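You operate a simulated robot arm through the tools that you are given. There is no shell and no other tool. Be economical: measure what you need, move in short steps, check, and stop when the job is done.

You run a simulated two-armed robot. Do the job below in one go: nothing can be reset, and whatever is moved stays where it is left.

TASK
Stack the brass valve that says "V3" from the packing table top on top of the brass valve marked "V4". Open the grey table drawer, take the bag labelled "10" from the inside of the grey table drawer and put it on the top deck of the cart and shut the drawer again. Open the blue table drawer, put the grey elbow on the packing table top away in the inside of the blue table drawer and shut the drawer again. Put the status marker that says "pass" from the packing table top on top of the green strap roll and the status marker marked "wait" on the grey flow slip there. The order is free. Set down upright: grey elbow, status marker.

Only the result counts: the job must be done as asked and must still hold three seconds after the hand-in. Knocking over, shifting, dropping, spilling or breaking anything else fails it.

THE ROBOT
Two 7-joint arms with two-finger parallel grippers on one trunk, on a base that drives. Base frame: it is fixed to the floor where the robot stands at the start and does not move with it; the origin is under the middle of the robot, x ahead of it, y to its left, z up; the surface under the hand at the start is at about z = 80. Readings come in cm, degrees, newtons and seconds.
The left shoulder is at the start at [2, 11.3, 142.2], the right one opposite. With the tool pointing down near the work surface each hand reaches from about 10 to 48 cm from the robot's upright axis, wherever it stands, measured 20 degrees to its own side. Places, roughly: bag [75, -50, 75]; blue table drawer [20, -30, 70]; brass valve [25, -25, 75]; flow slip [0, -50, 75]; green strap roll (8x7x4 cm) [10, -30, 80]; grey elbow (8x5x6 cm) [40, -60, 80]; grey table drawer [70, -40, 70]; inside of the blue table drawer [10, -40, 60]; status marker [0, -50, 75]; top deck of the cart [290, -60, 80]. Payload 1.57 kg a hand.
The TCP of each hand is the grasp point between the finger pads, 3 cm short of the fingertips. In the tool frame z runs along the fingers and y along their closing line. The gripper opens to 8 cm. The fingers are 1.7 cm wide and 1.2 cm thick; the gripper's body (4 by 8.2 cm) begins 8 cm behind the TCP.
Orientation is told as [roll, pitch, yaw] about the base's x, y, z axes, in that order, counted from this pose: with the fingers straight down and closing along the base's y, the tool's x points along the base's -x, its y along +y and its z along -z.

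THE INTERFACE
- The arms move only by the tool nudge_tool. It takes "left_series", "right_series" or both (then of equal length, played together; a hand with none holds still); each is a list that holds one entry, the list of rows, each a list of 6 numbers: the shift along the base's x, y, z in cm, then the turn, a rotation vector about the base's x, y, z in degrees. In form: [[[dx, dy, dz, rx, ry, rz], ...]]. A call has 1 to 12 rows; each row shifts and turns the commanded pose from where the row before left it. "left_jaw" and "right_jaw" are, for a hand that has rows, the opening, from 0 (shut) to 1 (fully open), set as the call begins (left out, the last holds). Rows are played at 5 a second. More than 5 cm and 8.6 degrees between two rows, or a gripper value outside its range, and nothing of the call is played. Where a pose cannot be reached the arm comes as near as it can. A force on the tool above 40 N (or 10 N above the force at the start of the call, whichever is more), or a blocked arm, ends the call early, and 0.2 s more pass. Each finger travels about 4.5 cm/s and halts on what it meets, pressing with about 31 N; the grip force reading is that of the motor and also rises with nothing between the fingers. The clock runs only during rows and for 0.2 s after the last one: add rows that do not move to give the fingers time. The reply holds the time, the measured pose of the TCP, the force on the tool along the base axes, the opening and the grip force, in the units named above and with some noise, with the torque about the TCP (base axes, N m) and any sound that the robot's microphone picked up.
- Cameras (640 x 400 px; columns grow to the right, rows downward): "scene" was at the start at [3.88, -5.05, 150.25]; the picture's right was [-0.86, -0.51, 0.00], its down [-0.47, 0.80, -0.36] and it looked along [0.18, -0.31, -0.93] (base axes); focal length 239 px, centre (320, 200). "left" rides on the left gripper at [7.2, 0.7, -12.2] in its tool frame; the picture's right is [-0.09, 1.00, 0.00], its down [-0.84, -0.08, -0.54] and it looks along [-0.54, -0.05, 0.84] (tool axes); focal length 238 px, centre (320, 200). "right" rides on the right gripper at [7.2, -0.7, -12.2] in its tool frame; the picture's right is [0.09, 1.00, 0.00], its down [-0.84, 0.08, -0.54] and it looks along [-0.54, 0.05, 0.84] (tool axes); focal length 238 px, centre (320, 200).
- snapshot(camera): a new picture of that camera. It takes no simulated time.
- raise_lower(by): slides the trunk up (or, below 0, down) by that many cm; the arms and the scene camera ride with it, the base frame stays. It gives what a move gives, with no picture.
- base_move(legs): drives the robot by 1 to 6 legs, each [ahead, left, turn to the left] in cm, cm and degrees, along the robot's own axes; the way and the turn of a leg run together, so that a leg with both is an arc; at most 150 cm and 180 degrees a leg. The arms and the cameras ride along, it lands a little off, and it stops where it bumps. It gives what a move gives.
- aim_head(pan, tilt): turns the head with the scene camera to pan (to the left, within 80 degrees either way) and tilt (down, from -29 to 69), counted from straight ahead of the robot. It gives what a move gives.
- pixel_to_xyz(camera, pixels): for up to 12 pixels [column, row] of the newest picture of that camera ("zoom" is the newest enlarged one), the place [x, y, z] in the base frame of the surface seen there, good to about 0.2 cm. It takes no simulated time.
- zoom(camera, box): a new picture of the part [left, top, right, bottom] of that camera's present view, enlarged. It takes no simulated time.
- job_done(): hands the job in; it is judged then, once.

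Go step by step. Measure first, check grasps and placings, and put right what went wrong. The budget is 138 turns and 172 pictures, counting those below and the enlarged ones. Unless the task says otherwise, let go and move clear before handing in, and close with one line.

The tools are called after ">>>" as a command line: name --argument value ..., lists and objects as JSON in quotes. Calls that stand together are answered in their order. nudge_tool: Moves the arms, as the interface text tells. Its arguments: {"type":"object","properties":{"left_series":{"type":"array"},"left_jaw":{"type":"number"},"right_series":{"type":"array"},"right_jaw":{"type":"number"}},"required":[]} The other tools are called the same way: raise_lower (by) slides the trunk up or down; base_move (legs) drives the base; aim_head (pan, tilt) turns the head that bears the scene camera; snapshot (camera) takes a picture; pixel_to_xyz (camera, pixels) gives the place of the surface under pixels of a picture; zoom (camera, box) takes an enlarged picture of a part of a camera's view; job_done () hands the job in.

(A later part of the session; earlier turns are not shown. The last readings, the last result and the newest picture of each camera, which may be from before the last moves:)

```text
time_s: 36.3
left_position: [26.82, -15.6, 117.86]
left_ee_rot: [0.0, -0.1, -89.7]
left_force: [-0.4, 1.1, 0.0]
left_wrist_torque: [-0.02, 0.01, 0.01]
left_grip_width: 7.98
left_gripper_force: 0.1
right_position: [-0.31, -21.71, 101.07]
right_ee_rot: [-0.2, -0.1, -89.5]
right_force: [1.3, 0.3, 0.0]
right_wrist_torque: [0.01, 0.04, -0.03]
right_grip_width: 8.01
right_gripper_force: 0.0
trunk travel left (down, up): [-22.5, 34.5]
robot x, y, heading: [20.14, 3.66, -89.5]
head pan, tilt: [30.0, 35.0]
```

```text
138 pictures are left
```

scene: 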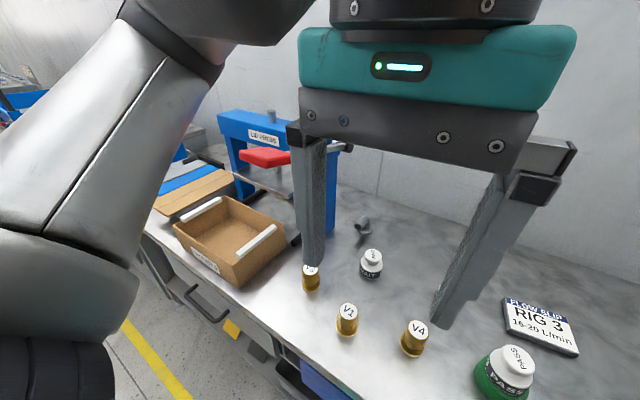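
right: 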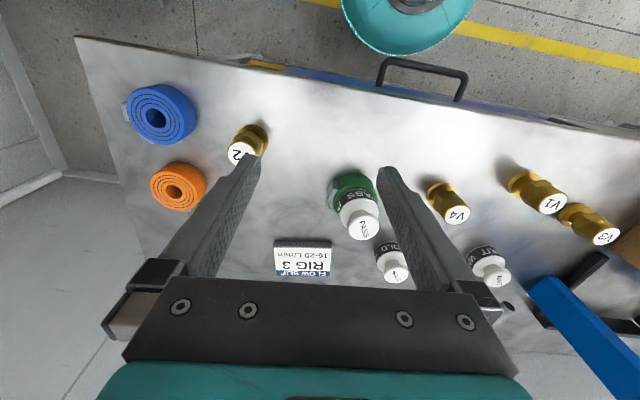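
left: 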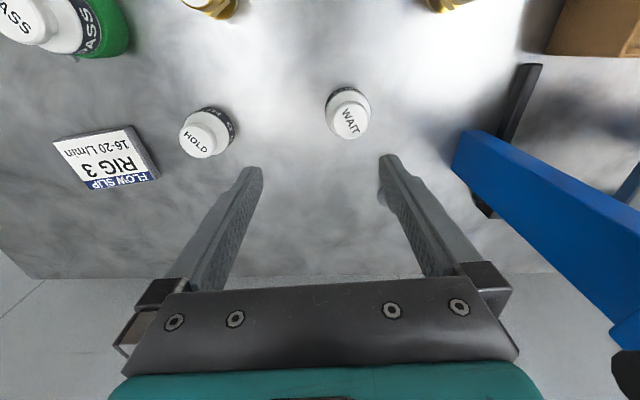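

The right forearm will cross near the left hand, so I raise the left hand and shift it outward, then carry the right hand to above WAIT.

>>> nudge_tool --left_series '[[[2, 0, 4, 0, 0, 0], [2, 0, 4, 0, 0, 0], [2, 0, 4, 0, 0, 0], [2, 0, 4, 0, 0, 0], [2, 0, 2, 0, 0, 0], [0, 0, 0, 0, 0, 0]]]' --right_series '[[[0, -4, 0, 0, 0, 0], [0, -4, 0, 0, 0, 0], [0, -4, 0, 0, 0, 0], [0, -4, 0, 0, 0, 0], [0, -4, 0, 0, 0, 0], [0, 0, 0, 0, 0, 0]]]'

>>> nudge_tool --right_series '[[[4, -0.5, 0, 0, 0, 0], [4, -0.5, 0, 0, 0, 0], [4, -0.5, 0, 0, 0, 0], [4, -0.5, 0, 0, 0, 0], [4, -0.5, 0, 0, 0, 0], [4, -0.5, 0, 0, 0, 0], [4, -0.5, 0, 0, 0, 0], [3, -0.2, 0, 0, 0, 0], [0, 0, 0, 0, 0, 0]]]'

>>> snapshot --camera "scene"

>>> snapshot --camera "right"

```text
time_s: 36.9
left_position: [29.99, -16.15, 123.84]
left_ee_rot: [1.0, -0.3, -89.5]
left_force: [19.2, -25.4, -17.5]
left_wrist_torque: [1.7, 2.51, -1.74]
left_grip_width: 7.98
left_gripper_force: 0.1
right_position: [-0.19, -27.9, 101.08]
right_ee_rot: [0.1, -0.1, -89.6]
right_force: [-0.5, 0.4, 0.0]
right_wrist_torque: [0.01, -0.03, 0.0]
right_grip_width: 8.0
right_gripper_force: 0.0
trunk travel left (down, up): [-22.5, 34.5]
robot x, y, heading: [20.0, 4.1, -89.6]
head pan, tilt: [30.0, 35.0]
stopped in row 2 (left hand): the force on the tool passed its limit at 57 N (the readings are from after the stop); the commanded pose is now the measured one
```

```text
time_s: 37.4
left_position: [30.07, -16.04, 123.67]
left_ee_rot: [1.0, -0.3, -89.4]
left_force: [7.5, -13.6, -21.2]
left_wrist_torque: [-0.33, 0.9, -0.67]
left_grip_width: 7.99
left_gripper_force: 0.1
right_position: [6.1, -28.44, 100.92]
right_ee_rot: [0.1, 0.0, -89.5]
right_force: [0.0, 0.7, -0.7]
right_wrist_torque: [-0.03, -0.01, 0.04]
right_grip_width: 8.02
right_gripper_force: 0.0
trunk travel left (down, up): [-22.5, 34.5]
robot x, y, heading: [20.08, 3.81, -89.6]
head pan, tilt: [30.0, 35.0]
stopped in row 2 (left hand): the force on the tool passed its limit at 47 N (the readings are from after the stop); the commanded pose is now the measured one
```

```text
137 pictures are left
```

scene: 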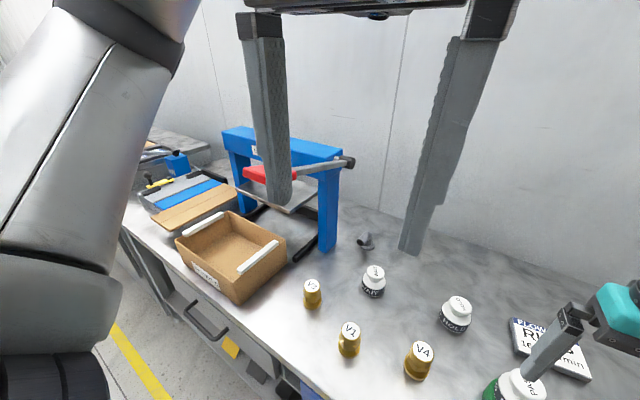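

```text
136 pictures are left
```

right: 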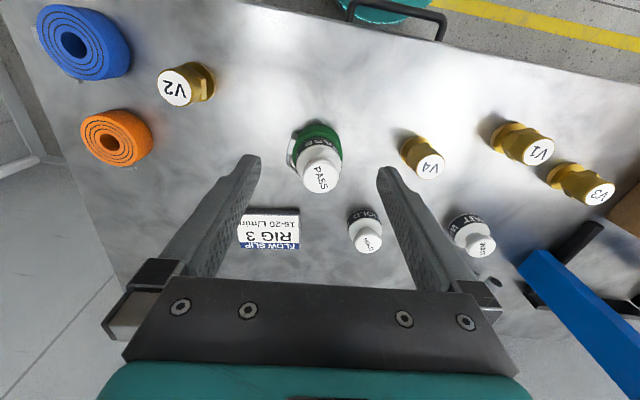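

The left hand touched the robot's own head. I move it forward and down first, then outward to the left at z≈118.

>>> nudge_tool --left_series '[[[0, -2, -2, 0, 0, 0], [2, -1, -2, 0, 0, 0], [3, 0, -1, 0, 0, 0], [3, 0, 0, 0, 0, 0], [3, 0, 0, 0, 0, 0], [3, 1, 0, 0, 0, 0], [0, 0, 0, 0, 0, 0]]]'

>>> snapshot --camera "scene"

>>> snapshot --camera "left"

```text
time_s: 39.0
left_position: [44.02, -17.94, 118.81]
left_ee_rot: [0.7, -0.2, -89.5]
left_force: [0.8, 0.4, -1.2]
left_wrist_torque: [-0.04, 0.01, -0.01]
left_grip_width: 8.0
left_gripper_force: 0.1
right_position: [6.05, -28.44, 100.93]
right_ee_rot: [0.1, 0.0, -89.6]
right_force: [0.0, 0.0, 0.1]
right_wrist_torque: [0.02, 0.02, 0.01]
right_grip_width: 7.99
right_gripper_force: 0.1
trunk travel left (down, up): [-22.5, 34.5]
robot x, y, heading: [20.04, 3.55, -89.5]
head pan, tilt: [30.0, 35.0]
```

```text
135 pictures are left
```

scene: 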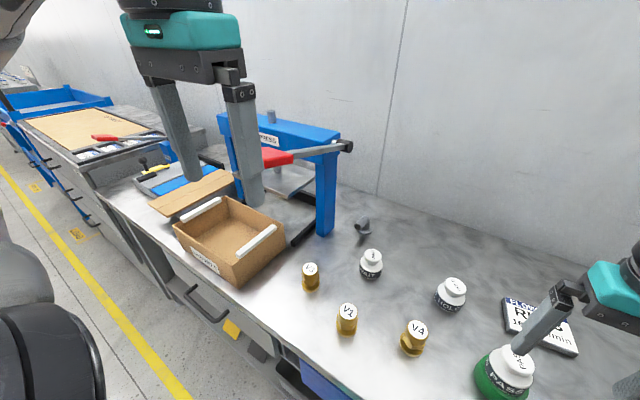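

```text
134 pictures are left
```

left: 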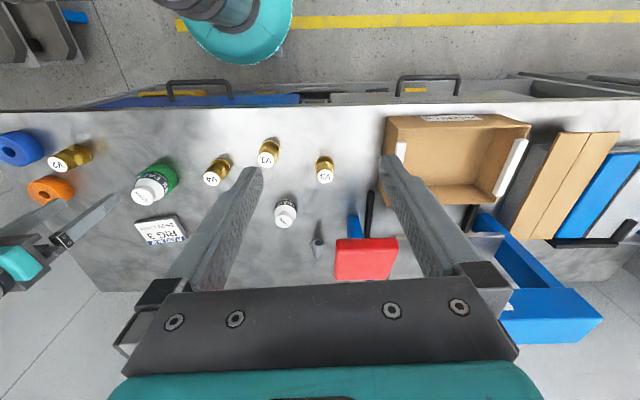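

Left hand is clear now. I raise it a bit and carry the right hand to above WAIT.

>>> nudge_tool --right_series '[[[3, -3, 0, 0, 0, 0], [3, -3, 0, 0, 0, 0], [3, -3, 0, 0, 0, 0], [3, -3, 0, 0, 0, 0], [3, -2.5, 0, 0, 0, 0], [3, -1.5, 0, 0, 0, 0], [3, -0.5, 0, 0, 0, 0], [3, -0.4, 0, 0, 0, 0], [2.9, 0, -2, 0, 0, 0], [0, 0, -2, 0, 0, 0], [0, 0, 0, 0, 0, 0]]]' --left_series '[[[1, 1, 2, 0, 0, 0], [1, 1, 2, 0, 0, 0], [0, 0, 0, 0, 0, 0], [0, 0, 0, 0, 0, 0], [0, 0, 0, 0, 0, 0], [0, 0, 0, 0, 0, 0], [0, 0, 0, 0, 0, 0], [0, 0, 0, 0, 0, 0], [0, 0, 0, 0, 0, 0], [0, 0, 0, 0, 0, 0], [0, 0, 0, 0, 0, 0]]]'

>>> snapshot --camera "scene"

>>> snapshot --camera "right"

```text
time_s: 41.4
left_position: [45.36, -16.33, 122.73]
left_ee_rot: [0.9, -0.3, -89.6]
left_force: [0.2, 0.1, 0.7]
left_wrist_torque: [0.03, -0.03, 0.03]
left_grip_width: 8.02
left_gripper_force: 0.0
left hand out of reach, approached as far as the arm can: row 2
right_position: [33.08, -45.25, 96.76]
right_ee_rot: [0.2, -0.1, -89.6]
right_force: [0.0, 0.0, 0.7]
right_wrist_torque: [0.01, 0.0, -0.02]
right_grip_width: 8.01
right_gripper_force: 0.1
trunk travel left (down, up): [-22.5, 34.5]
robot x, y, heading: [20.05, 3.9, -89.5]
head pan, tilt: [30.0, 35.0]
```

```text
133 pictures are left
```

scene: 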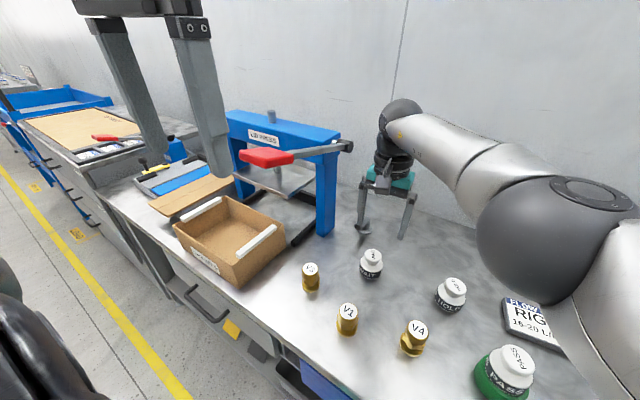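

```text
132 pictures are left
```

right: 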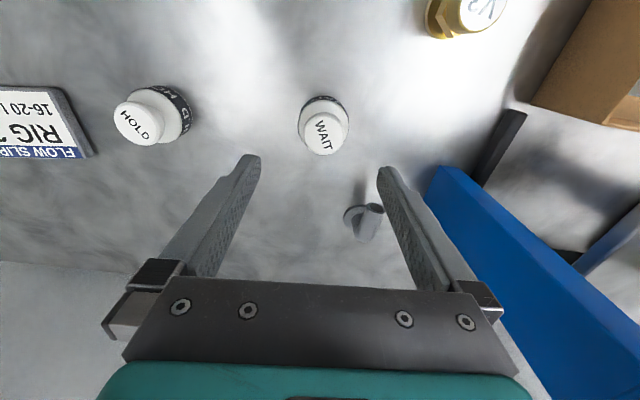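

WAIT is centred between the fingers at (323,130). I descend and grip.

>>> nudge_tool --right_series '[[[0, 0, -4, 0, 0, 0], [0, -0.2, -4, 0, 0, 0], [0, 0, -3.5, 0, 0, 0], [0, 0, -1.5, 0, 0, 0], [0, 0, 0, 0, 0, 0]]]'

>>> nudge_tool --right_series '[[[0, 0, 0, 0, 0, 0], [0, 0, 0, 0, 0, 0], [0, 0, 0, 0, 0, 0], [0, 0, 0, 0, 0, 0], [0, 0, 0, 0, 0, 0]]]' --right_jaw 0

>>> nudge_tool --right_series '[[[0, 0, 4, 0, 0, 0], [0, 0, 4, 0, 0, 0], [0, 0, 4, 0, 0, 0], [0, 0, 0, 0, 0, 0]]]'

>>> snapshot --camera "right"

```text
time_s: 42.6
left_position: [45.45, -16.21, 122.52]
left_ee_rot: [0.8, -0.3, -89.5]
left_force: [-0.2, -0.4, 0.5]
left_wrist_torque: [0.01, -0.02, 0.03]
left_grip_width: 8.0
left_gripper_force: 0.0
right_position: [32.42, -44.76, 86.63]
right_ee_rot: [0.2, 0.0, -89.6]
right_force: [0.0, 0.6, 0.4]
right_wrist_torque: [0.01, 0.0, 0.0]
right_grip_width: 8.0
right_gripper_force: 0.1
right hand out of reach, approached as far as the arm can: row 2, 4
trunk travel left (down, up): [-22.5, 34.5]
robot x, y, heading: [20.21, 3.61, -89.6]
head pan, tilt: [30.0, 35.0]
```

```text
time_s: 43.8
left_position: [45.4, -16.25, 122.59]
left_ee_rot: [0.8, -0.3, -89.6]
left_force: [-0.4, 0.1, 0.1]
left_wrist_torque: [0.01, -0.02, -0.03]
left_grip_width: 7.98
left_gripper_force: 0.0
right_position: [32.49, -44.67, 86.75]
right_ee_rot: [0.1, -0.1, -89.5]
right_force: [0.2, 0.5, 0.5]
right_wrist_torque: [-0.01, -0.02, -0.02]
right_grip_width: 4.0
right_gripper_force: 30.8
trunk travel left (down, up): [-22.5, 34.5]
robot x, y, heading: [20.09, 3.64, -89.6]
head pan, tilt: [30.0, 35.0]
```

```text
time_s: 44.8
left_position: [45.48, -16.23, 122.68]
left_ee_rot: [0.7, -0.3, -89.5]
left_force: [0.3, -0.3, -0.4]
left_wrist_torque: [0.01, 0.02, 0.02]
left_grip_width: 8.01
left_gripper_force: 0.1
right_position: [32.54, -44.78, 98.87]
right_ee_rot: [0.1, 0.1, -89.5]
right_force: [0.6, 0.1, -0.2]
right_wrist_torque: [0.03, -0.03, -0.02]
right_grip_width: 3.97
right_gripper_force: 31.1
trunk travel left (down, up): [-22.5, 34.5]
robot x, y, heading: [20.38, 3.96, -89.5]
head pan, tilt: [30.0, 35.0]
```

```text
131 pictures are left
```

right: 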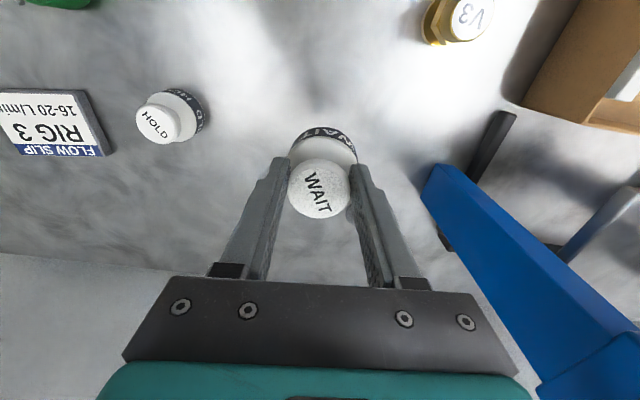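

The arm ran short of reach but gripped WAIT by its knob (4.0 cm) and lifted it upright; marker bottom is ~6.75 cm below the TCP. I carry it to above the slip.

>>> nudge_tool --right_series '[[[-4, -0.3, 0, 0, 0, 0], [-4, -0.4, 0, 0, 0, 0], [-4, -0.4, 0, 0, 0, 0], [-4, -0.4, 0, 0, 0, 0], [-4, -0.4, 0, 0, 0, 0], [-4, -0.4, 0, 0, 0, 0], [-4, -0.4, 0, 0, 0, 0], [-4, -0.4, 0, 0, 0, 0], [-1.7, -0.3, 0, 0, 0, 0], [0, 0, -4, 0, 0, 0], [0, 0, -4, 0, 0, 0], [0, 0, 0, 0, 0, 0]]]'

>>> aim_head --pan -10 --tilt 45

>>> snapshot --camera "scene"

>>> snapshot --camera "right"

```text
time_s: 47.4
left_position: [45.47, -16.16, 122.52]
left_ee_rot: [0.7, -0.3, -89.5]
left_force: [0.2, 0.3, -1.2]
left_wrist_torque: [0.0, 0.02, -0.01]
left_grip_width: 7.99
left_gripper_force: 0.0
right_position: [-1.23, -48.32, 90.57]
right_ee_rot: [0.1, 0.0, -89.5]
right_force: [-0.1, -0.8, -1.1]
right_wrist_torque: [0.03, -0.01, -0.01]
right_grip_width: 4.03
right_gripper_force: 30.7
trunk travel left (down, up): [-22.5, 34.5]
robot x, y, heading: [20.01, 3.36, -89.6]
head pan, tilt: [30.0, 35.0]
```

```text
time_s: 48.5
left_position: [45.33, -16.13, 122.57]
left_ee_rot: [0.8, -0.4, -89.5]
left_force: [-0.3, 0.1, -0.6]
left_wrist_torque: [0.0, 0.0, 0.01]
left_grip_width: 7.98
left_gripper_force: 0.0
right_position: [-1.2, -48.27, 90.63]
right_ee_rot: [0.1, 0.0, -89.4]
right_force: [-0.4, 0.0, -0.4]
right_wrist_torque: [0.01, -0.01, -0.01]
right_grip_width: 4.03
right_gripper_force: 30.6
trunk travel left (down, up): [-22.5, 34.5]
robot x, y, heading: [19.8, 3.86, -89.9]
head pan, tilt: [-10.0, 45.0]
```

```text
130 pictures are left
```

scene: 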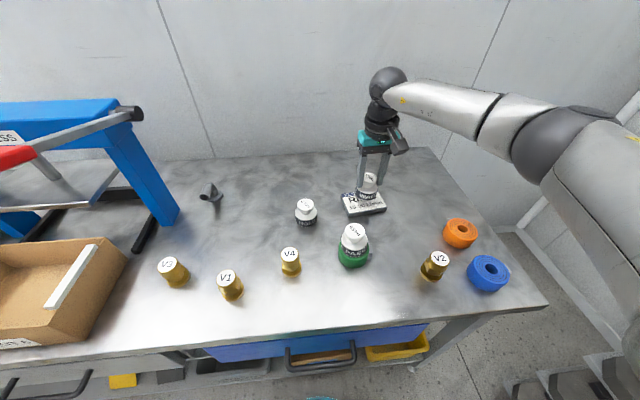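

```text
129 pictures are left
```

right: 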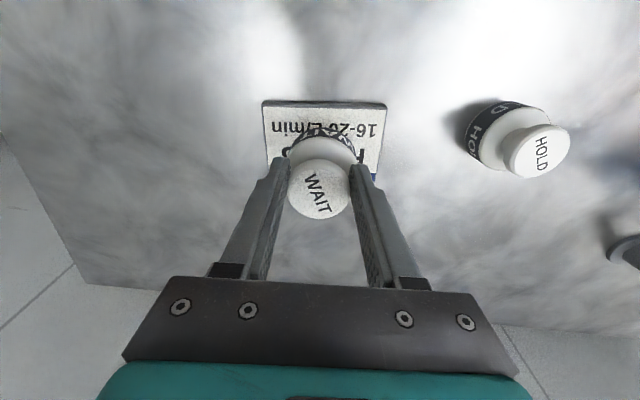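

WAIT hovers over the slip's middle. I lower in small steps until it touches.

>>> nudge_tool --right_series '[[[0, 0, -1, 0, 0, 0], [0, 0, -0.8, 0, 0, 0], [0, 0, -0.3, 0, 0, 0], [0, 0, -0.2, 0, 0, 0], [0, 0, 0, 0, 0, 0]]]'

>>> zoom --camera "scene" --box '[300, 140, 440, 240]'

```text
time_s: 49.7
left_position: [45.4, -16.23, 122.6]
left_ee_rot: [0.9, -0.2, -89.5]
left_force: [-0.4, 0.2, -0.7]
left_wrist_torque: [-0.01, 0.0, -0.03]
left_grip_width: 8.03
left_gripper_force: 0.1
right_position: [-1.07, -48.43, 88.35]
right_ee_rot: [0.1, -0.1, -89.6]
right_force: [0.4, -0.5, -0.3]
right_wrist_torque: [0.0, 0.02, -0.02]
right_grip_width: 4.01
right_gripper_force: 30.7
trunk travel left (down, up): [-22.5, 34.5]
robot x, y, heading: [20.16, 3.88, -89.5]
head pan, tilt: [-10.0, 45.0]
```

```text
4.00 times, centred on (370, 190) of scene
```

zoom: 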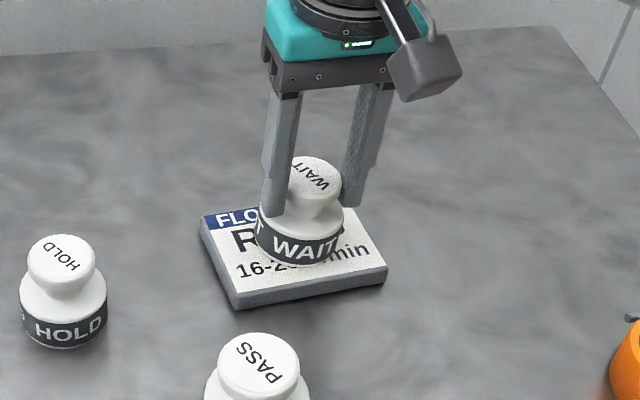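

It is at contact height, within the slip. I ease 0.15 cm, open, and lift.

>>> nudge_tool --right_series '[[[0, 0, -0.15, 0, 0, 0], [0, 0, 0, 0, 0, 0]]]'

>>> nudge_tool --right_series '[[[0, 0, 0, 0, 0, 0], [0, 0, 0, 0, 0, 0], [0, 0, 0, 0, 0, 0], [0, 0, 0, 0, 0, 0], [0, 0, 0, 0, 0, 0], [0, 0, 3, 0, 0, 0], [0, 0, 4, 0, 0, 0], [0, 0, 4, 0, 0, 0], [0, 2, 3, 0, 0, 0], [0, 4, 0, 0, 0, 0], [0, 0, 0, 0, 0, 0]]]' --right_jaw 1

>>> zoom --camera "scene" --box '[140, 140, 460, 340]'

```text
time_s: 50.3
left_position: [45.36, -16.23, 122.59]
left_ee_rot: [0.8, -0.3, -89.6]
left_force: [-0.8, -0.4, -0.6]
left_wrist_torque: [-0.02, 0.03, 0.0]
left_grip_width: 7.97
left_gripper_force: 0.0
right_position: [-1.12, -48.32, 88.26]
right_ee_rot: [0.1, -0.1, -89.4]
right_force: [-0.1, -0.4, 1.8]
right_wrist_torque: [-0.05, -0.03, -0.02]
right_grip_width: 3.99
right_gripper_force: 31.2
trunk travel left (down, up): [-22.5, 34.5]
robot x, y, heading: [19.71, 3.89, -89.5]
head pan, tilt: [-10.0, 45.0]
```

```text
time_s: 52.7
left_position: [45.43, -16.2, 122.48]
left_ee_rot: [0.9, -0.3, -89.5]
left_force: [-0.3, 1.4, -0.3]
left_wrist_torque: [0.01, 0.01, 0.0]
left_grip_width: 7.98
left_gripper_force: 0.1
right_position: [-1.33, -42.45, 102.3]
right_ee_rot: [0.0, 0.0, -89.6]
right_force: [-0.9, -0.5, 0.8]
right_wrist_torque: [-0.02, 0.02, 0.02]
right_grip_width: 7.99
right_gripper_force: 0.1
trunk travel left (down, up): [-22.5, 34.5]
robot x, y, heading: [20.06, 3.62, -89.4]
head pan, tilt: [-10.0, 45.0]
```

```text
2.00 times, centred on (300, 240) of scene
```

zoom: 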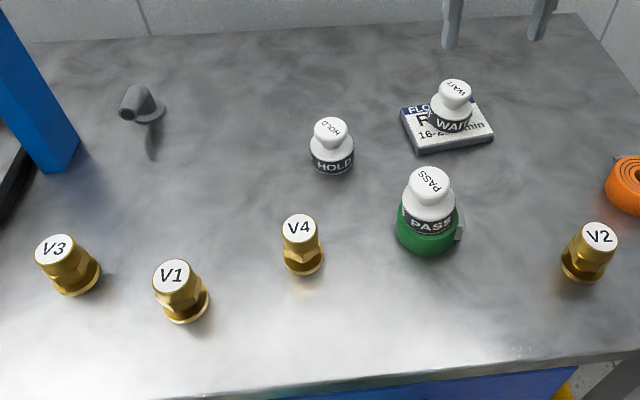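

Both markers are placed. For V3, which sits under the lever, I turn the right hand (yaw −90°) so the jaws close along y, moving toward [30,-35,104] at the same time.

>>> nudge_tool --right_series '[[[2.8, 0.7, 0.2, 0, 0, -8.2], [2.8, 0.7, 0.2, 0, 0, -8.2], [2.8, 0.7, 0.2, 0, 0, -8.2], [2.8, 0.7, 0.2, 0, 0, -8.2], [2.8, 0.7, 0.2, 0, 0, -8.2], [2.8, 0.7, 0.2, 0, 0, -8.2], [2.8, 0.7, 0.2, 0, 0, -8.2], [2.8, 0.7, 0.2, 0, 0, -8.2], [2.8, 0.7, 0.2, 0, 0, -8.2], [2.8, 0.7, 0.2, 0, 0, -8.2], [2.8, 0.7, 0.2, 0, 0, -8.4], [0, 0, 0, 0, 0, 0]]]'

>>> snapshot --camera "scene"

>>> snapshot --camera "right"

```text
time_s: 55.3
left_position: [45.39, -16.17, 122.51]
left_ee_rot: [0.8, -0.3, -89.4]
left_force: [-0.1, -0.2, -0.7]
left_wrist_torque: [0.02, 0.01, 0.06]
left_grip_width: 7.99
left_gripper_force: 0.1
right_position: [29.69, -34.51, 104.31]
right_ee_rot: [0.1, 0.0, 179.9]
right_force: [-0.7, -0.8, 0.4]
right_wrist_torque: [-0.01, 0.01, 0.01]
right_grip_width: 8.0
right_gripper_force: 0.1
trunk travel left (down, up): [-22.5, 34.5]
robot x, y, heading: [20.09, 3.81, -89.5]
head pan, tilt: [-10.0, 45.0]
```

```text
126 pictures are left
```

scene: 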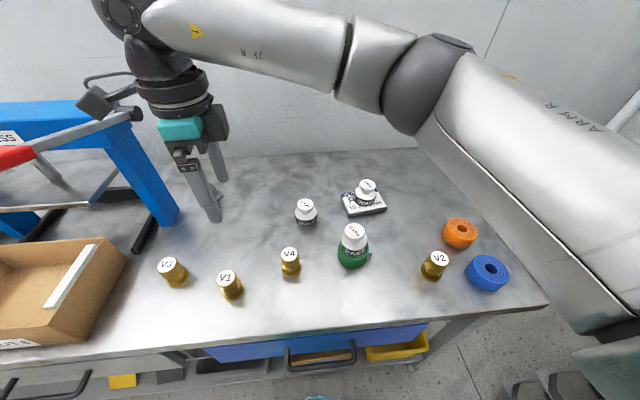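

```text
125 pictures are left
```

right: 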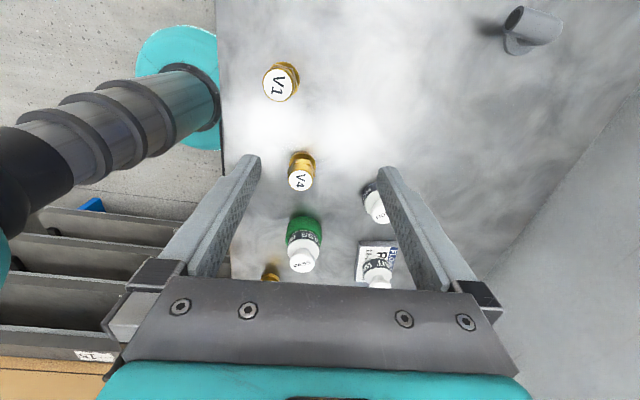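

Yaw is right. Now I tilt −30° about y so the fingers point toward +x and down.

>>> nudge_tool --right_series '[[[0, 0, 0, 0, -7.5, 0], [0, 0, 0, 0, -7.5, 0], [0, 0, 0, 0, -7.5, 0], [0, 0, 0, 0, -7.5, 0], [2.4, 0, -1, 0, 0, 0], [2.4, 0, -2, 0, 0, 0], [0, 0, 0, 0, 0, 0]]]'

>>> snapshot --camera "scene"

>>> snapshot --camera "right"

```text
time_s: 56.9
left_position: [45.42, -16.24, 122.7]
left_ee_rot: [0.8, -0.3, -89.6]
left_force: [0.3, 0.7, 0.2]
left_wrist_torque: [-0.04, 0.01, 0.0]
left_grip_width: 7.99
left_gripper_force: 0.0
right_position: [34.37, -34.49, 101.3]
right_ee_rot: [0.2, 30.1, -180.0]
right_force: [0.4, -0.7, -0.4]
right_wrist_torque: [0.04, 0.04, 0.03]
right_grip_width: 7.96
right_gripper_force: 0.1
trunk travel left (down, up): [-22.5, 34.5]
robot x, y, heading: [20.18, 3.83, -89.4]
head pan, tilt: [-10.0, 45.0]
```

```text
124 pictures are left
```

scene: 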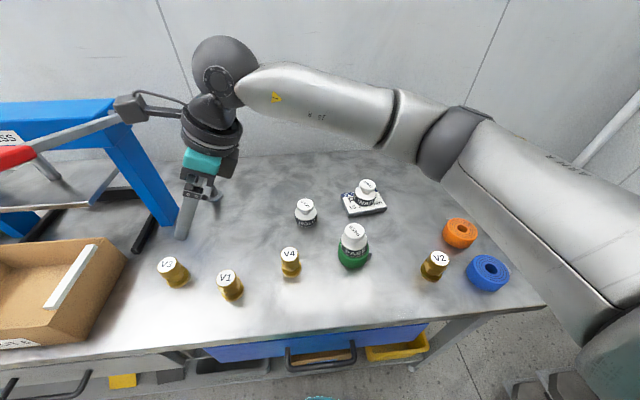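

```text
123 pictures are left
```

right: 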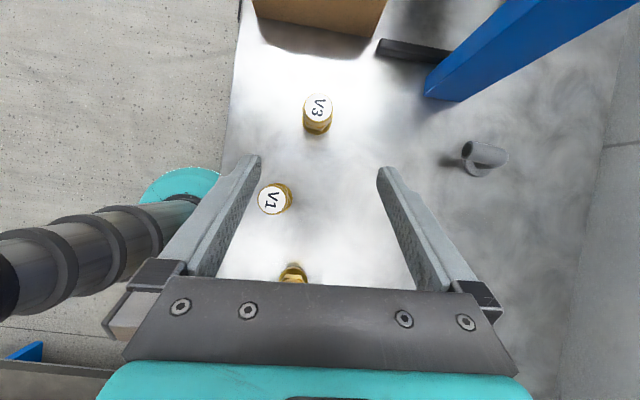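

V3 is aligned at (317,110). I go down partly first to keep the camera below the lever, then diagonally in to grasp height.

>>> nudge_tool --right_series '[[[0.5, 0, -4, 0, 0, 0], [0.5, 0, -4, 0, 0, 0], [2, 0, -2.2, 0, 0, 0], [2, 0, -2.2, 0, 0, 0], [2, 0, -2.2, 0, 0, 0], [0, 0, 0, 0, 0, 0]]]'

>>> snapshot --camera "right"

>>> zoom --camera "scene" --box '[80, 70, 320, 320]'

```text
time_s: 58.3
left_position: [45.54, -16.3, 122.59]
left_ee_rot: [0.8, -0.4, -89.5]
left_force: [-0.2, 0.3, 0.5]
left_wrist_torque: [0.0, 0.03, 0.02]
left_grip_width: 8.01
left_gripper_force: 0.1
right_position: [41.15, -34.59, 86.77]
right_ee_rot: [0.2, 30.0, -179.9]
right_force: [-0.5, -0.3, -0.2]
right_wrist_torque: [-0.01, -0.02, -0.01]
right_grip_width: 8.02
right_gripper_force: 0.0
trunk travel left (down, up): [-22.5, 34.5]
robot x, y, heading: [20.17, 3.81, -89.6]
head pan, tilt: [-10.0, 45.0]
```

```text
122 pictures are left
```

right: 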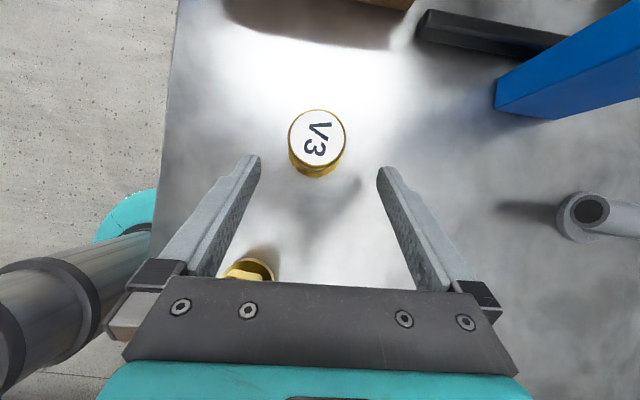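

```text
1.60 times, centred on (200, 195) of scene
```

zoom: 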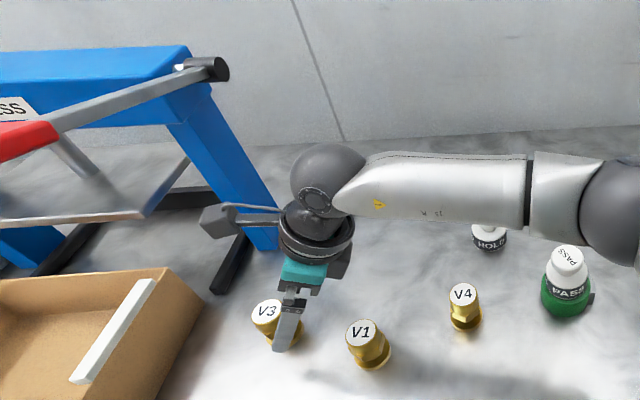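

Fingers straddle V3. I check the elbow's clearance above PASS before the last few cm.

>>> pixel_to_xyz --camera "zoom" --pixels '[[600, 180], [610, 240], [630, 255], [560, 230], [450, 205], [565, 255], [310, 180], [220, 220]]'

>>> pixel_to_xyz --camera "right" --pixels '[[318, 135], [308, 175]]'

```text
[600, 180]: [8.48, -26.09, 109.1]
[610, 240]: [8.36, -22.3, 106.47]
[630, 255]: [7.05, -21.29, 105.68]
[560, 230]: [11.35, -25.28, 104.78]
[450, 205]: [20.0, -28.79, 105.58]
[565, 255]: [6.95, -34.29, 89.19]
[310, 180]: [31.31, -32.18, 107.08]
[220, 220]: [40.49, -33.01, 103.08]
```

```text
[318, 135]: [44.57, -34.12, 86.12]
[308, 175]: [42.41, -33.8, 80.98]
```

Clearance is ample (elbow z>100). I finish the approach and close.

>>> nudge_tool --right_series '[[[1.6, 0.2, -1.6, 0, 0, 0], [1.5, 0.1, -1.5, 0, 0, 0], [0, 0, 0, 0, 0, 0]]]'

>>> nudge_tool --right_series '[[[0, 0, 0, 0, 0, 0], [0, 0, 0, 0, 0, 0], [0, 0, 0, 0, 0, 0], [0, 0, 0, 0, 0, 0], [0, 0, 0, 0, 0, 0], [0, 0, 0, 0, 0, 0]]]' --right_jaw 0

>>> snapshot --camera "right"

```text
time_s: 59.1
left_position: [45.29, -16.26, 122.6]
left_ee_rot: [0.8, -0.3, -89.4]
left_force: [0.3, -0.1, 0.0]
left_wrist_torque: [-0.01, 0.01, 0.0]
left_grip_width: 8.01
left_gripper_force: 0.0
right_position: [44.27, -34.24, 83.63]
right_ee_rot: [0.1, 30.0, -179.9]
right_force: [-0.1, -0.5, -0.9]
right_wrist_torque: [-0.03, -0.01, 0.02]
right_grip_width: 8.01
right_gripper_force: 0.0
trunk travel left (down, up): [-22.5, 34.5]
robot x, y, heading: [19.84, 3.68, -89.6]
head pan, tilt: [-10.0, 45.0]
```

```text
time_s: 60.5
left_position: [45.47, -16.21, 122.63]
left_ee_rot: [0.8, -0.3, -89.5]
left_force: [-0.7, 0.1, -0.6]
left_wrist_torque: [-0.02, 0.01, 0.01]
left_grip_width: 8.0
left_gripper_force: 0.1
right_position: [44.39, -34.13, 83.79]
right_ee_rot: [0.1, 30.1, -179.9]
right_force: [0.6, 0.8, -0.8]
right_wrist_torque: [0.1, -0.03, -0.01]
right_grip_width: 4.02
right_gripper_force: 30.8
trunk travel left (down, up): [-22.5, 34.5]
robot x, y, heading: [20.21, 3.84, -89.3]
head pan, tilt: [-10.0, 45.0]
```

```text
120 pictures are left
```

right: 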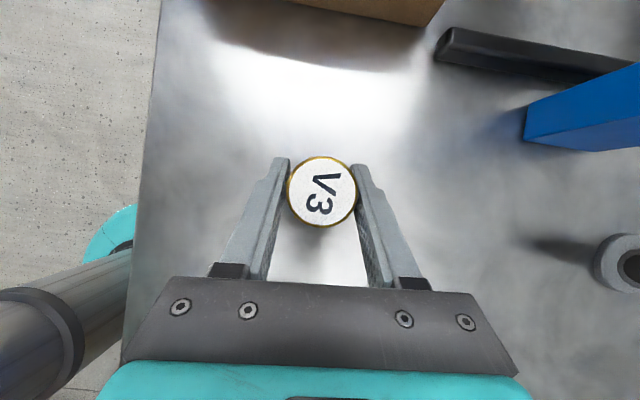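

V3 is gripped at 4.0 cm. I retreat along the reverse path, then measure V3 and V4 tops.

>>> pixel_to_xyz --camera "right" --pixels '[[321, 190], [290, 190], [353, 190], [321, 160], [321, 222]]'

>>> nudge_tool --right_series '[[[-0.3, 0, 1.5, 0, 0, 0], [-2, 0, 2.2, 0, 0, 0], [-2, 0, 2.2, 0, 0, 0], [-2, 0, 2.2, 0, 0, 0], [-2, 0, 2.2, 0, 0, 0], [-2, 0, 2, 0, 0, 0], [-3, 0, 2, 0, 0, 0], [-3, 0.3, 1, 0, 0, 0], [-3, 0.5, 0, 0, 0, 0], [-4, 0.5, 0, 0, 0, 0], [-1.5, 0.5, 0, 0, 0, 0], [0, 0, 0, 0, 0, 0]]]'

>>> snapshot --camera "right"

>>> snapshot --camera "scene"

```text
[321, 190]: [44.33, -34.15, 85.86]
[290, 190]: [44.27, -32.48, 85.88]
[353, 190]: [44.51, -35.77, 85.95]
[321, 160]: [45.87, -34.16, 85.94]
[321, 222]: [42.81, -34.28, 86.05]
```

```text
time_s: 63.1
left_position: [45.42, -16.26, 122.57]
left_ee_rot: [0.8, -0.4, -89.6]
left_force: [-0.6, 0.7, 0.5]
left_wrist_torque: [-0.01, -0.04, 0.02]
left_grip_width: 7.99
left_gripper_force: 0.0
right_position: [19.57, -32.55, 98.98]
right_ee_rot: [0.1, 29.9, -179.8]
right_force: [-0.1, -0.2, -2.1]
right_wrist_torque: [0.0, 0.0, 0.0]
right_grip_width: 4.0
right_gripper_force: 30.5
trunk travel left (down, up): [-22.5, 34.5]
robot x, y, heading: [19.98, 3.73, -89.5]
head pan, tilt: [-10.0, 45.0]
```

```text
119 pictures are left
```

right: 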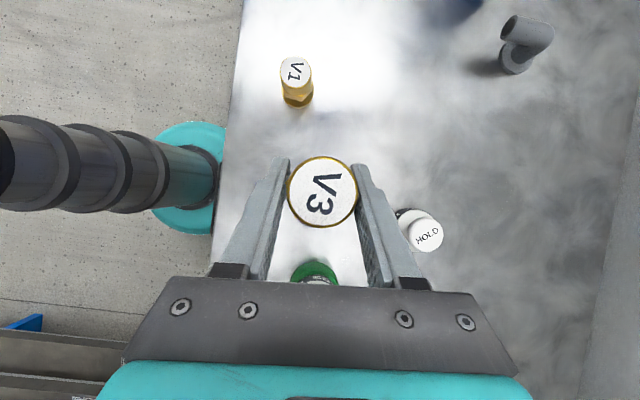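

```text
118 pictures are left
```

scene: 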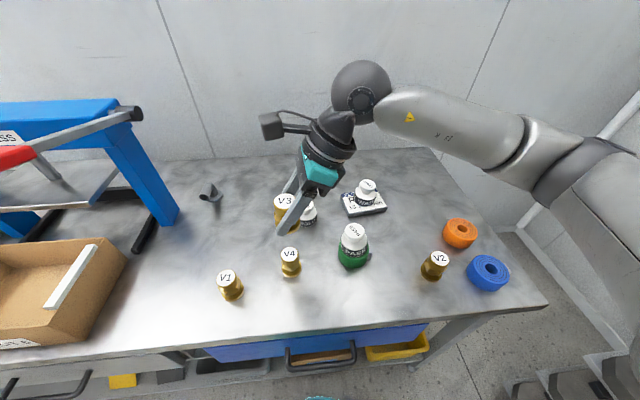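

V3 sits on the TCP axis. I measure V4's top precisely from the scene, plus V3's top now.

>>> zoom --camera "scene" --box '[250, 180, 350, 280]'

>>> pixel_to_xyz --camera "right" --pixels '[[322, 190], [289, 190], [357, 190], [322, 158], [322, 225]]'

```text
4.00 times, centred on (300, 230) of scene
```

zoom: 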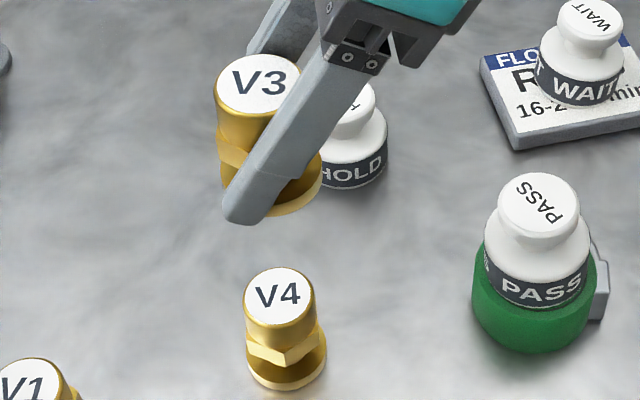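

```text
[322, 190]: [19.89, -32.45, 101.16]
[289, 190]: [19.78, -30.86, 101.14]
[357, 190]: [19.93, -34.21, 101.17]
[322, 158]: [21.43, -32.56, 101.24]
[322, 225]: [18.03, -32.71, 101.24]
```

>>> pixel_to_xyz --camera "zoom" --pixels '[[248, 296], [312, 296], [279, 271], [279, 322], [279, 296], [222, 85], [296, 80], [262, 110]]'

```text
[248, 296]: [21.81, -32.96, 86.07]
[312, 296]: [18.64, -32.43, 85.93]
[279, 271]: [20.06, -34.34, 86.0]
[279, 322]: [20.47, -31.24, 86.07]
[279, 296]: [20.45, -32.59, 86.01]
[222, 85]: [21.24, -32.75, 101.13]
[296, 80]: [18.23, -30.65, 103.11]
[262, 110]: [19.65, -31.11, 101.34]
```

V4 centre ≈[20.25,-32.7], V3 ≈[19.75,-32.6]. I shift +0.5/-0.1 and descend 8.9 cm.

>>> nudge_tool --right_series '[[[0.5, -0.1, -3, 0, 0, 0], [0, 0, -3, 0, 0, 0], [0, 0, -2, 0, 0, 0], [0, 0, -0.6, 0, 0, 0], [0, 0, 0, 0, 0, 0]]]'

>>> zoom --camera "scene" --box '[250, 180, 350, 280]'

>>> snapshot --camera "right"

>>> pixel_to_xyz --camera "right" --pixels '[[322, 190], [289, 190], [357, 190], [322, 160], [322, 223]]'

```text
time_s: 64.3
left_position: [45.46, -16.24, 122.63]
left_ee_rot: [0.8, -0.4, -89.5]
left_force: [-0.2, 0.6, -0.3]
left_wrist_torque: [-0.01, 0.01, 0.01]
left_grip_width: 8.0
left_gripper_force: 0.1
right_position: [20.02, -32.42, 90.3]
right_ee_rot: [0.1, 30.0, -179.9]
right_force: [0.5, 0.5, -2.6]
right_wrist_torque: [0.01, 0.0, 0.01]
right_grip_width: 4.0
right_gripper_force: 31.2
trunk travel left (down, up): [-22.5, 34.5]
robot x, y, heading: [19.89, 3.41, -89.6]
head pan, tilt: [-10.0, 45.0]
```

```text
4.00 times, centred on (300, 230) of scene
```

zoom: 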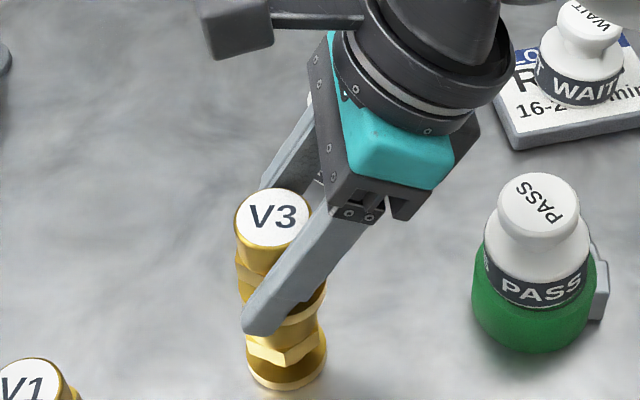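

```text
115 pictures are left
```

right: 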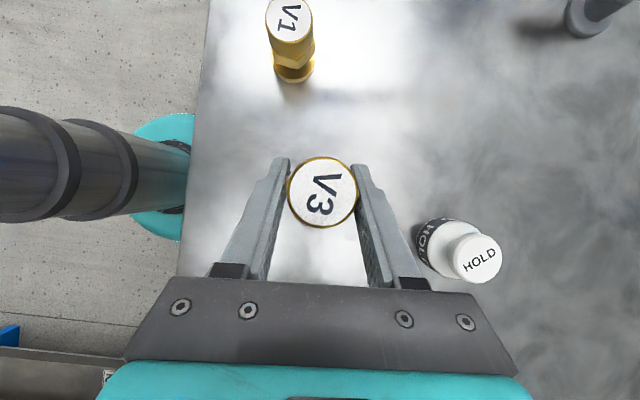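

```text
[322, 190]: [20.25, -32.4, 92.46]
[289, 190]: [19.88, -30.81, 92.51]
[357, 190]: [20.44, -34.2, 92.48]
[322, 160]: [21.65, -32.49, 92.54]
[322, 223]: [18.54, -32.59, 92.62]
```

V3 centre is now [20.1,-32.5], bottom ~86.5. I correct slightly and lower the last 0.45 cm.

>>> nudge_tool --right_series '[[[0.1, -0.15, -0.2, 0, 0, 0], [0, 0, -0.2, 0, 0, 0], [0, 0, -0.1, 0, 0, 0], [0, 0, 0, 0, 0, 0]]]'

>>> zoom --camera "scene" --box '[250, 180, 350, 280]'

```text
time_s: 65.3
left_position: [45.38, -16.23, 122.51]
left_ee_rot: [0.8, -0.3, -89.5]
left_force: [0.1, -0.6, 0.0]
left_wrist_torque: [0.01, -0.01, 0.0]
left_grip_width: 8.0
left_gripper_force: 0.1
right_position: [20.25, -32.72, 89.82]
right_ee_rot: [0.1, 30.1, -180.0]
right_force: [-0.6, 0.1, -3.1]
right_wrist_torque: [0.02, 0.0, -0.02]
right_grip_width: 3.97
right_gripper_force: 31.5
trunk travel left (down, up): [-22.5, 34.5]
robot x, y, heading: [19.94, 3.98, -89.5]
head pan, tilt: [-10.0, 45.0]
```

```text
4.00 times, centred on (300, 230) of scene
```

zoom: 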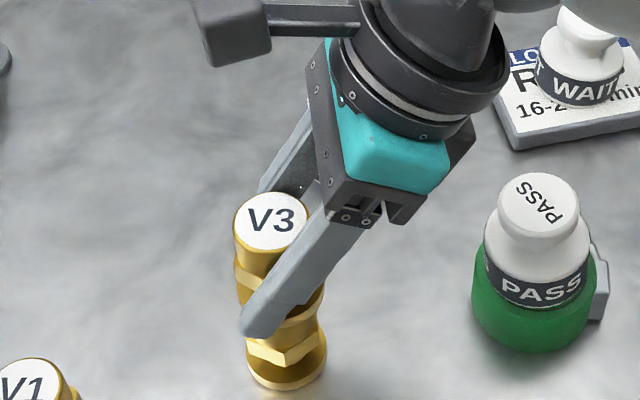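

No contact in the force reading yet; I ease down 0.15 cm more.

>>> nudge_tool --right_series '[[[0, 0, -0.15, 0, 0, 0], [0, 0, 0, 0, 0, 0]]]'

```text
time_s: 65.9
left_position: [45.43, -16.17, 122.58]
left_ee_rot: [0.7, -0.3, -89.4]
left_force: [0.1, 0.2, 0.1]
left_wrist_torque: [0.02, 0.04, 0.03]
left_grip_width: 8.0
left_gripper_force: 0.1
right_position: [20.25, -32.6, 89.73]
right_ee_rot: [0.2, 30.1, -179.8]
right_force: [-1.2, 0.5, 4.2]
right_wrist_torque: [-0.11, 0.08, -0.02]
right_grip_width: 3.98
right_gripper_force: 31.2
trunk travel left (down, up): [-22.5, 34.5]
robot x, y, heading: [20.14, 3.98, -89.5]
head pan, tilt: [-10.0, 45.0]
```

Contact now (fz +4.2 N). I open and back off along the finger axis.

>>> nudge_tool --right_series '[[[0, 0, 0, 0, 0, 0], [0, 0, 0, 0, 0, 0], [0, 0, 0, 0, 0, 0], [0, 0, 0, 0, 0, 0], [0, 0, 0, 0, 0, 0], [-1, 0, 1.73, 0, 0, 0], [-2, 0, 3.46, 0, 0, 0], [-2, 0, 3.46, 0, 0, 0], [-2, 0, 3.46, 0, 0, 0], [-1, 0, 2, 0, 0, 0], [0, 0, 0, 0, 0, 0]]]' --right_jaw 1

>>> snapshot --camera "scene"

>>> snapshot --camera "right"

```text
time_s: 68.3
left_position: [45.42, -16.22, 122.62]
left_ee_rot: [0.8, -0.2, -89.5]
left_force: [0.0, 0.0, -0.1]
left_wrist_torque: [-0.01, -0.01, 0.02]
left_grip_width: 8.0
left_gripper_force: 0.0
right_position: [12.1, -32.83, 103.8]
right_ee_rot: [0.1, 30.0, -179.9]
right_force: [-0.2, 0.1, -0.8]
right_wrist_torque: [0.01, -0.01, 0.0]
right_grip_width: 8.04
right_gripper_force: 0.1
trunk travel left (down, up): [-22.5, 34.5]
robot x, y, heading: [19.79, 3.72, -89.6]
head pan, tilt: [-10.0, 45.0]
```

```text
113 pictures are left
```

scene: 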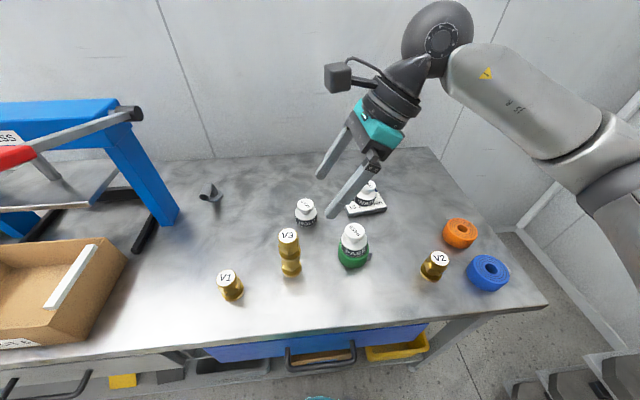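

```text
112 pictures are left
```

right: 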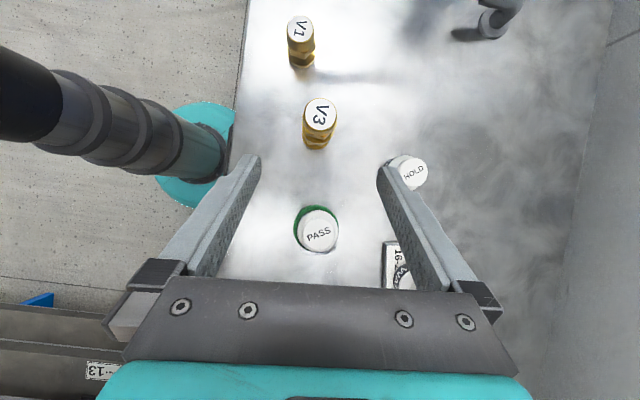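

V3 stands on V4. Now the elbow: I take a close look to choose a grip.

>>> zoom --camera "scene" --box '[170, 160, 250, 220]'

>>> zoom --camera "right" --box '[440, 0, 560, 70]'

>>> snapshot --camera "left"

```text
6.67 times, centred on (210, 190) of scene
```

zoom: 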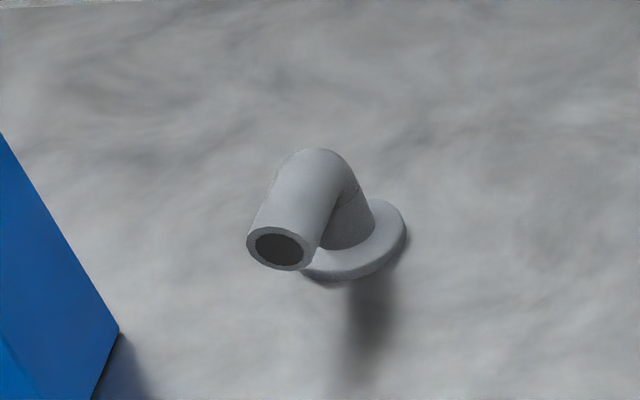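

```text
5.33 times, centred on (500, 35) of right
```

zoom: 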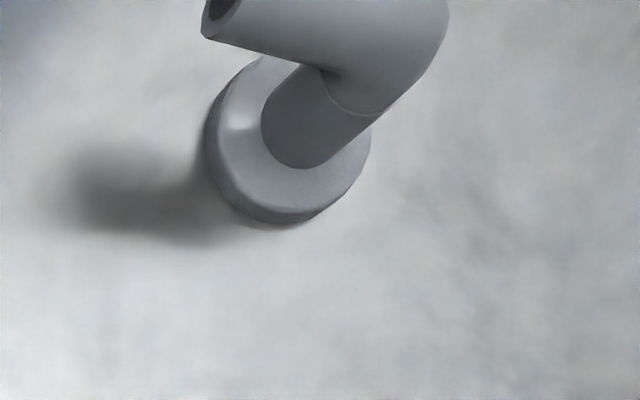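

```text
109 pictures are left
```

left: 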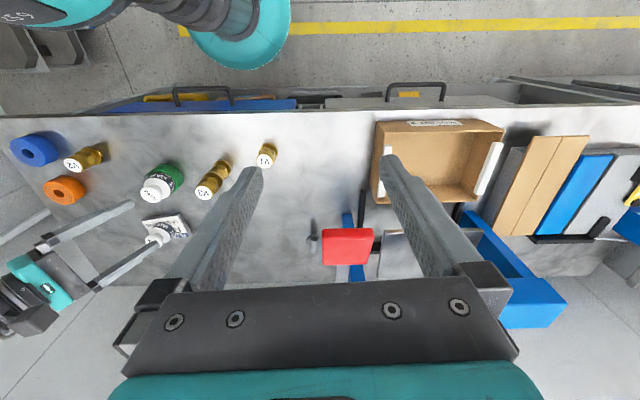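

>>> zoom --camera "scene" --box '[170, 160, 250, 220]'

>>> pixel_to_xyz --camera "zoom" --pixels '[[320, 160], [300, 200], [310, 230], [265, 225], [350, 235], [345, 265], [400, 230], [385, 215], [252, 250], [275, 265], [300, 240], [110, 330]]'

```text
6.67 times, centred on (210, 190) of scene
```

zoom: 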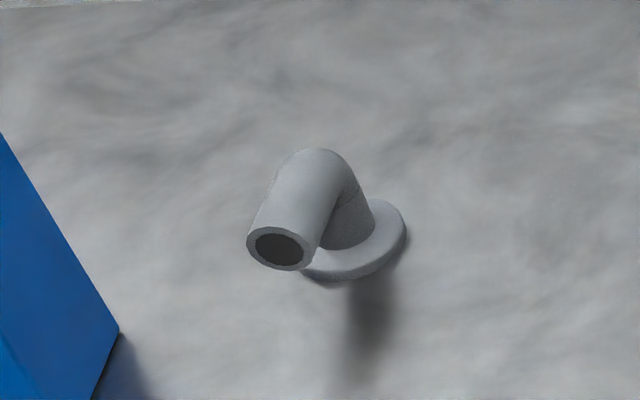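

```text
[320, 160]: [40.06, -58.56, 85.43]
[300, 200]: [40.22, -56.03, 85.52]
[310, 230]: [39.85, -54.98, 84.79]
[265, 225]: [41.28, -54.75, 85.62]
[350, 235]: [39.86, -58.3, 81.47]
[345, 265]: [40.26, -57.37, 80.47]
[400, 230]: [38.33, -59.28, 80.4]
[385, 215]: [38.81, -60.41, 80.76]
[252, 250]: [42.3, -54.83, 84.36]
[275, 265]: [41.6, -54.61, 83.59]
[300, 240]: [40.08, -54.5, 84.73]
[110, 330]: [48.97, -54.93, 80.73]
```

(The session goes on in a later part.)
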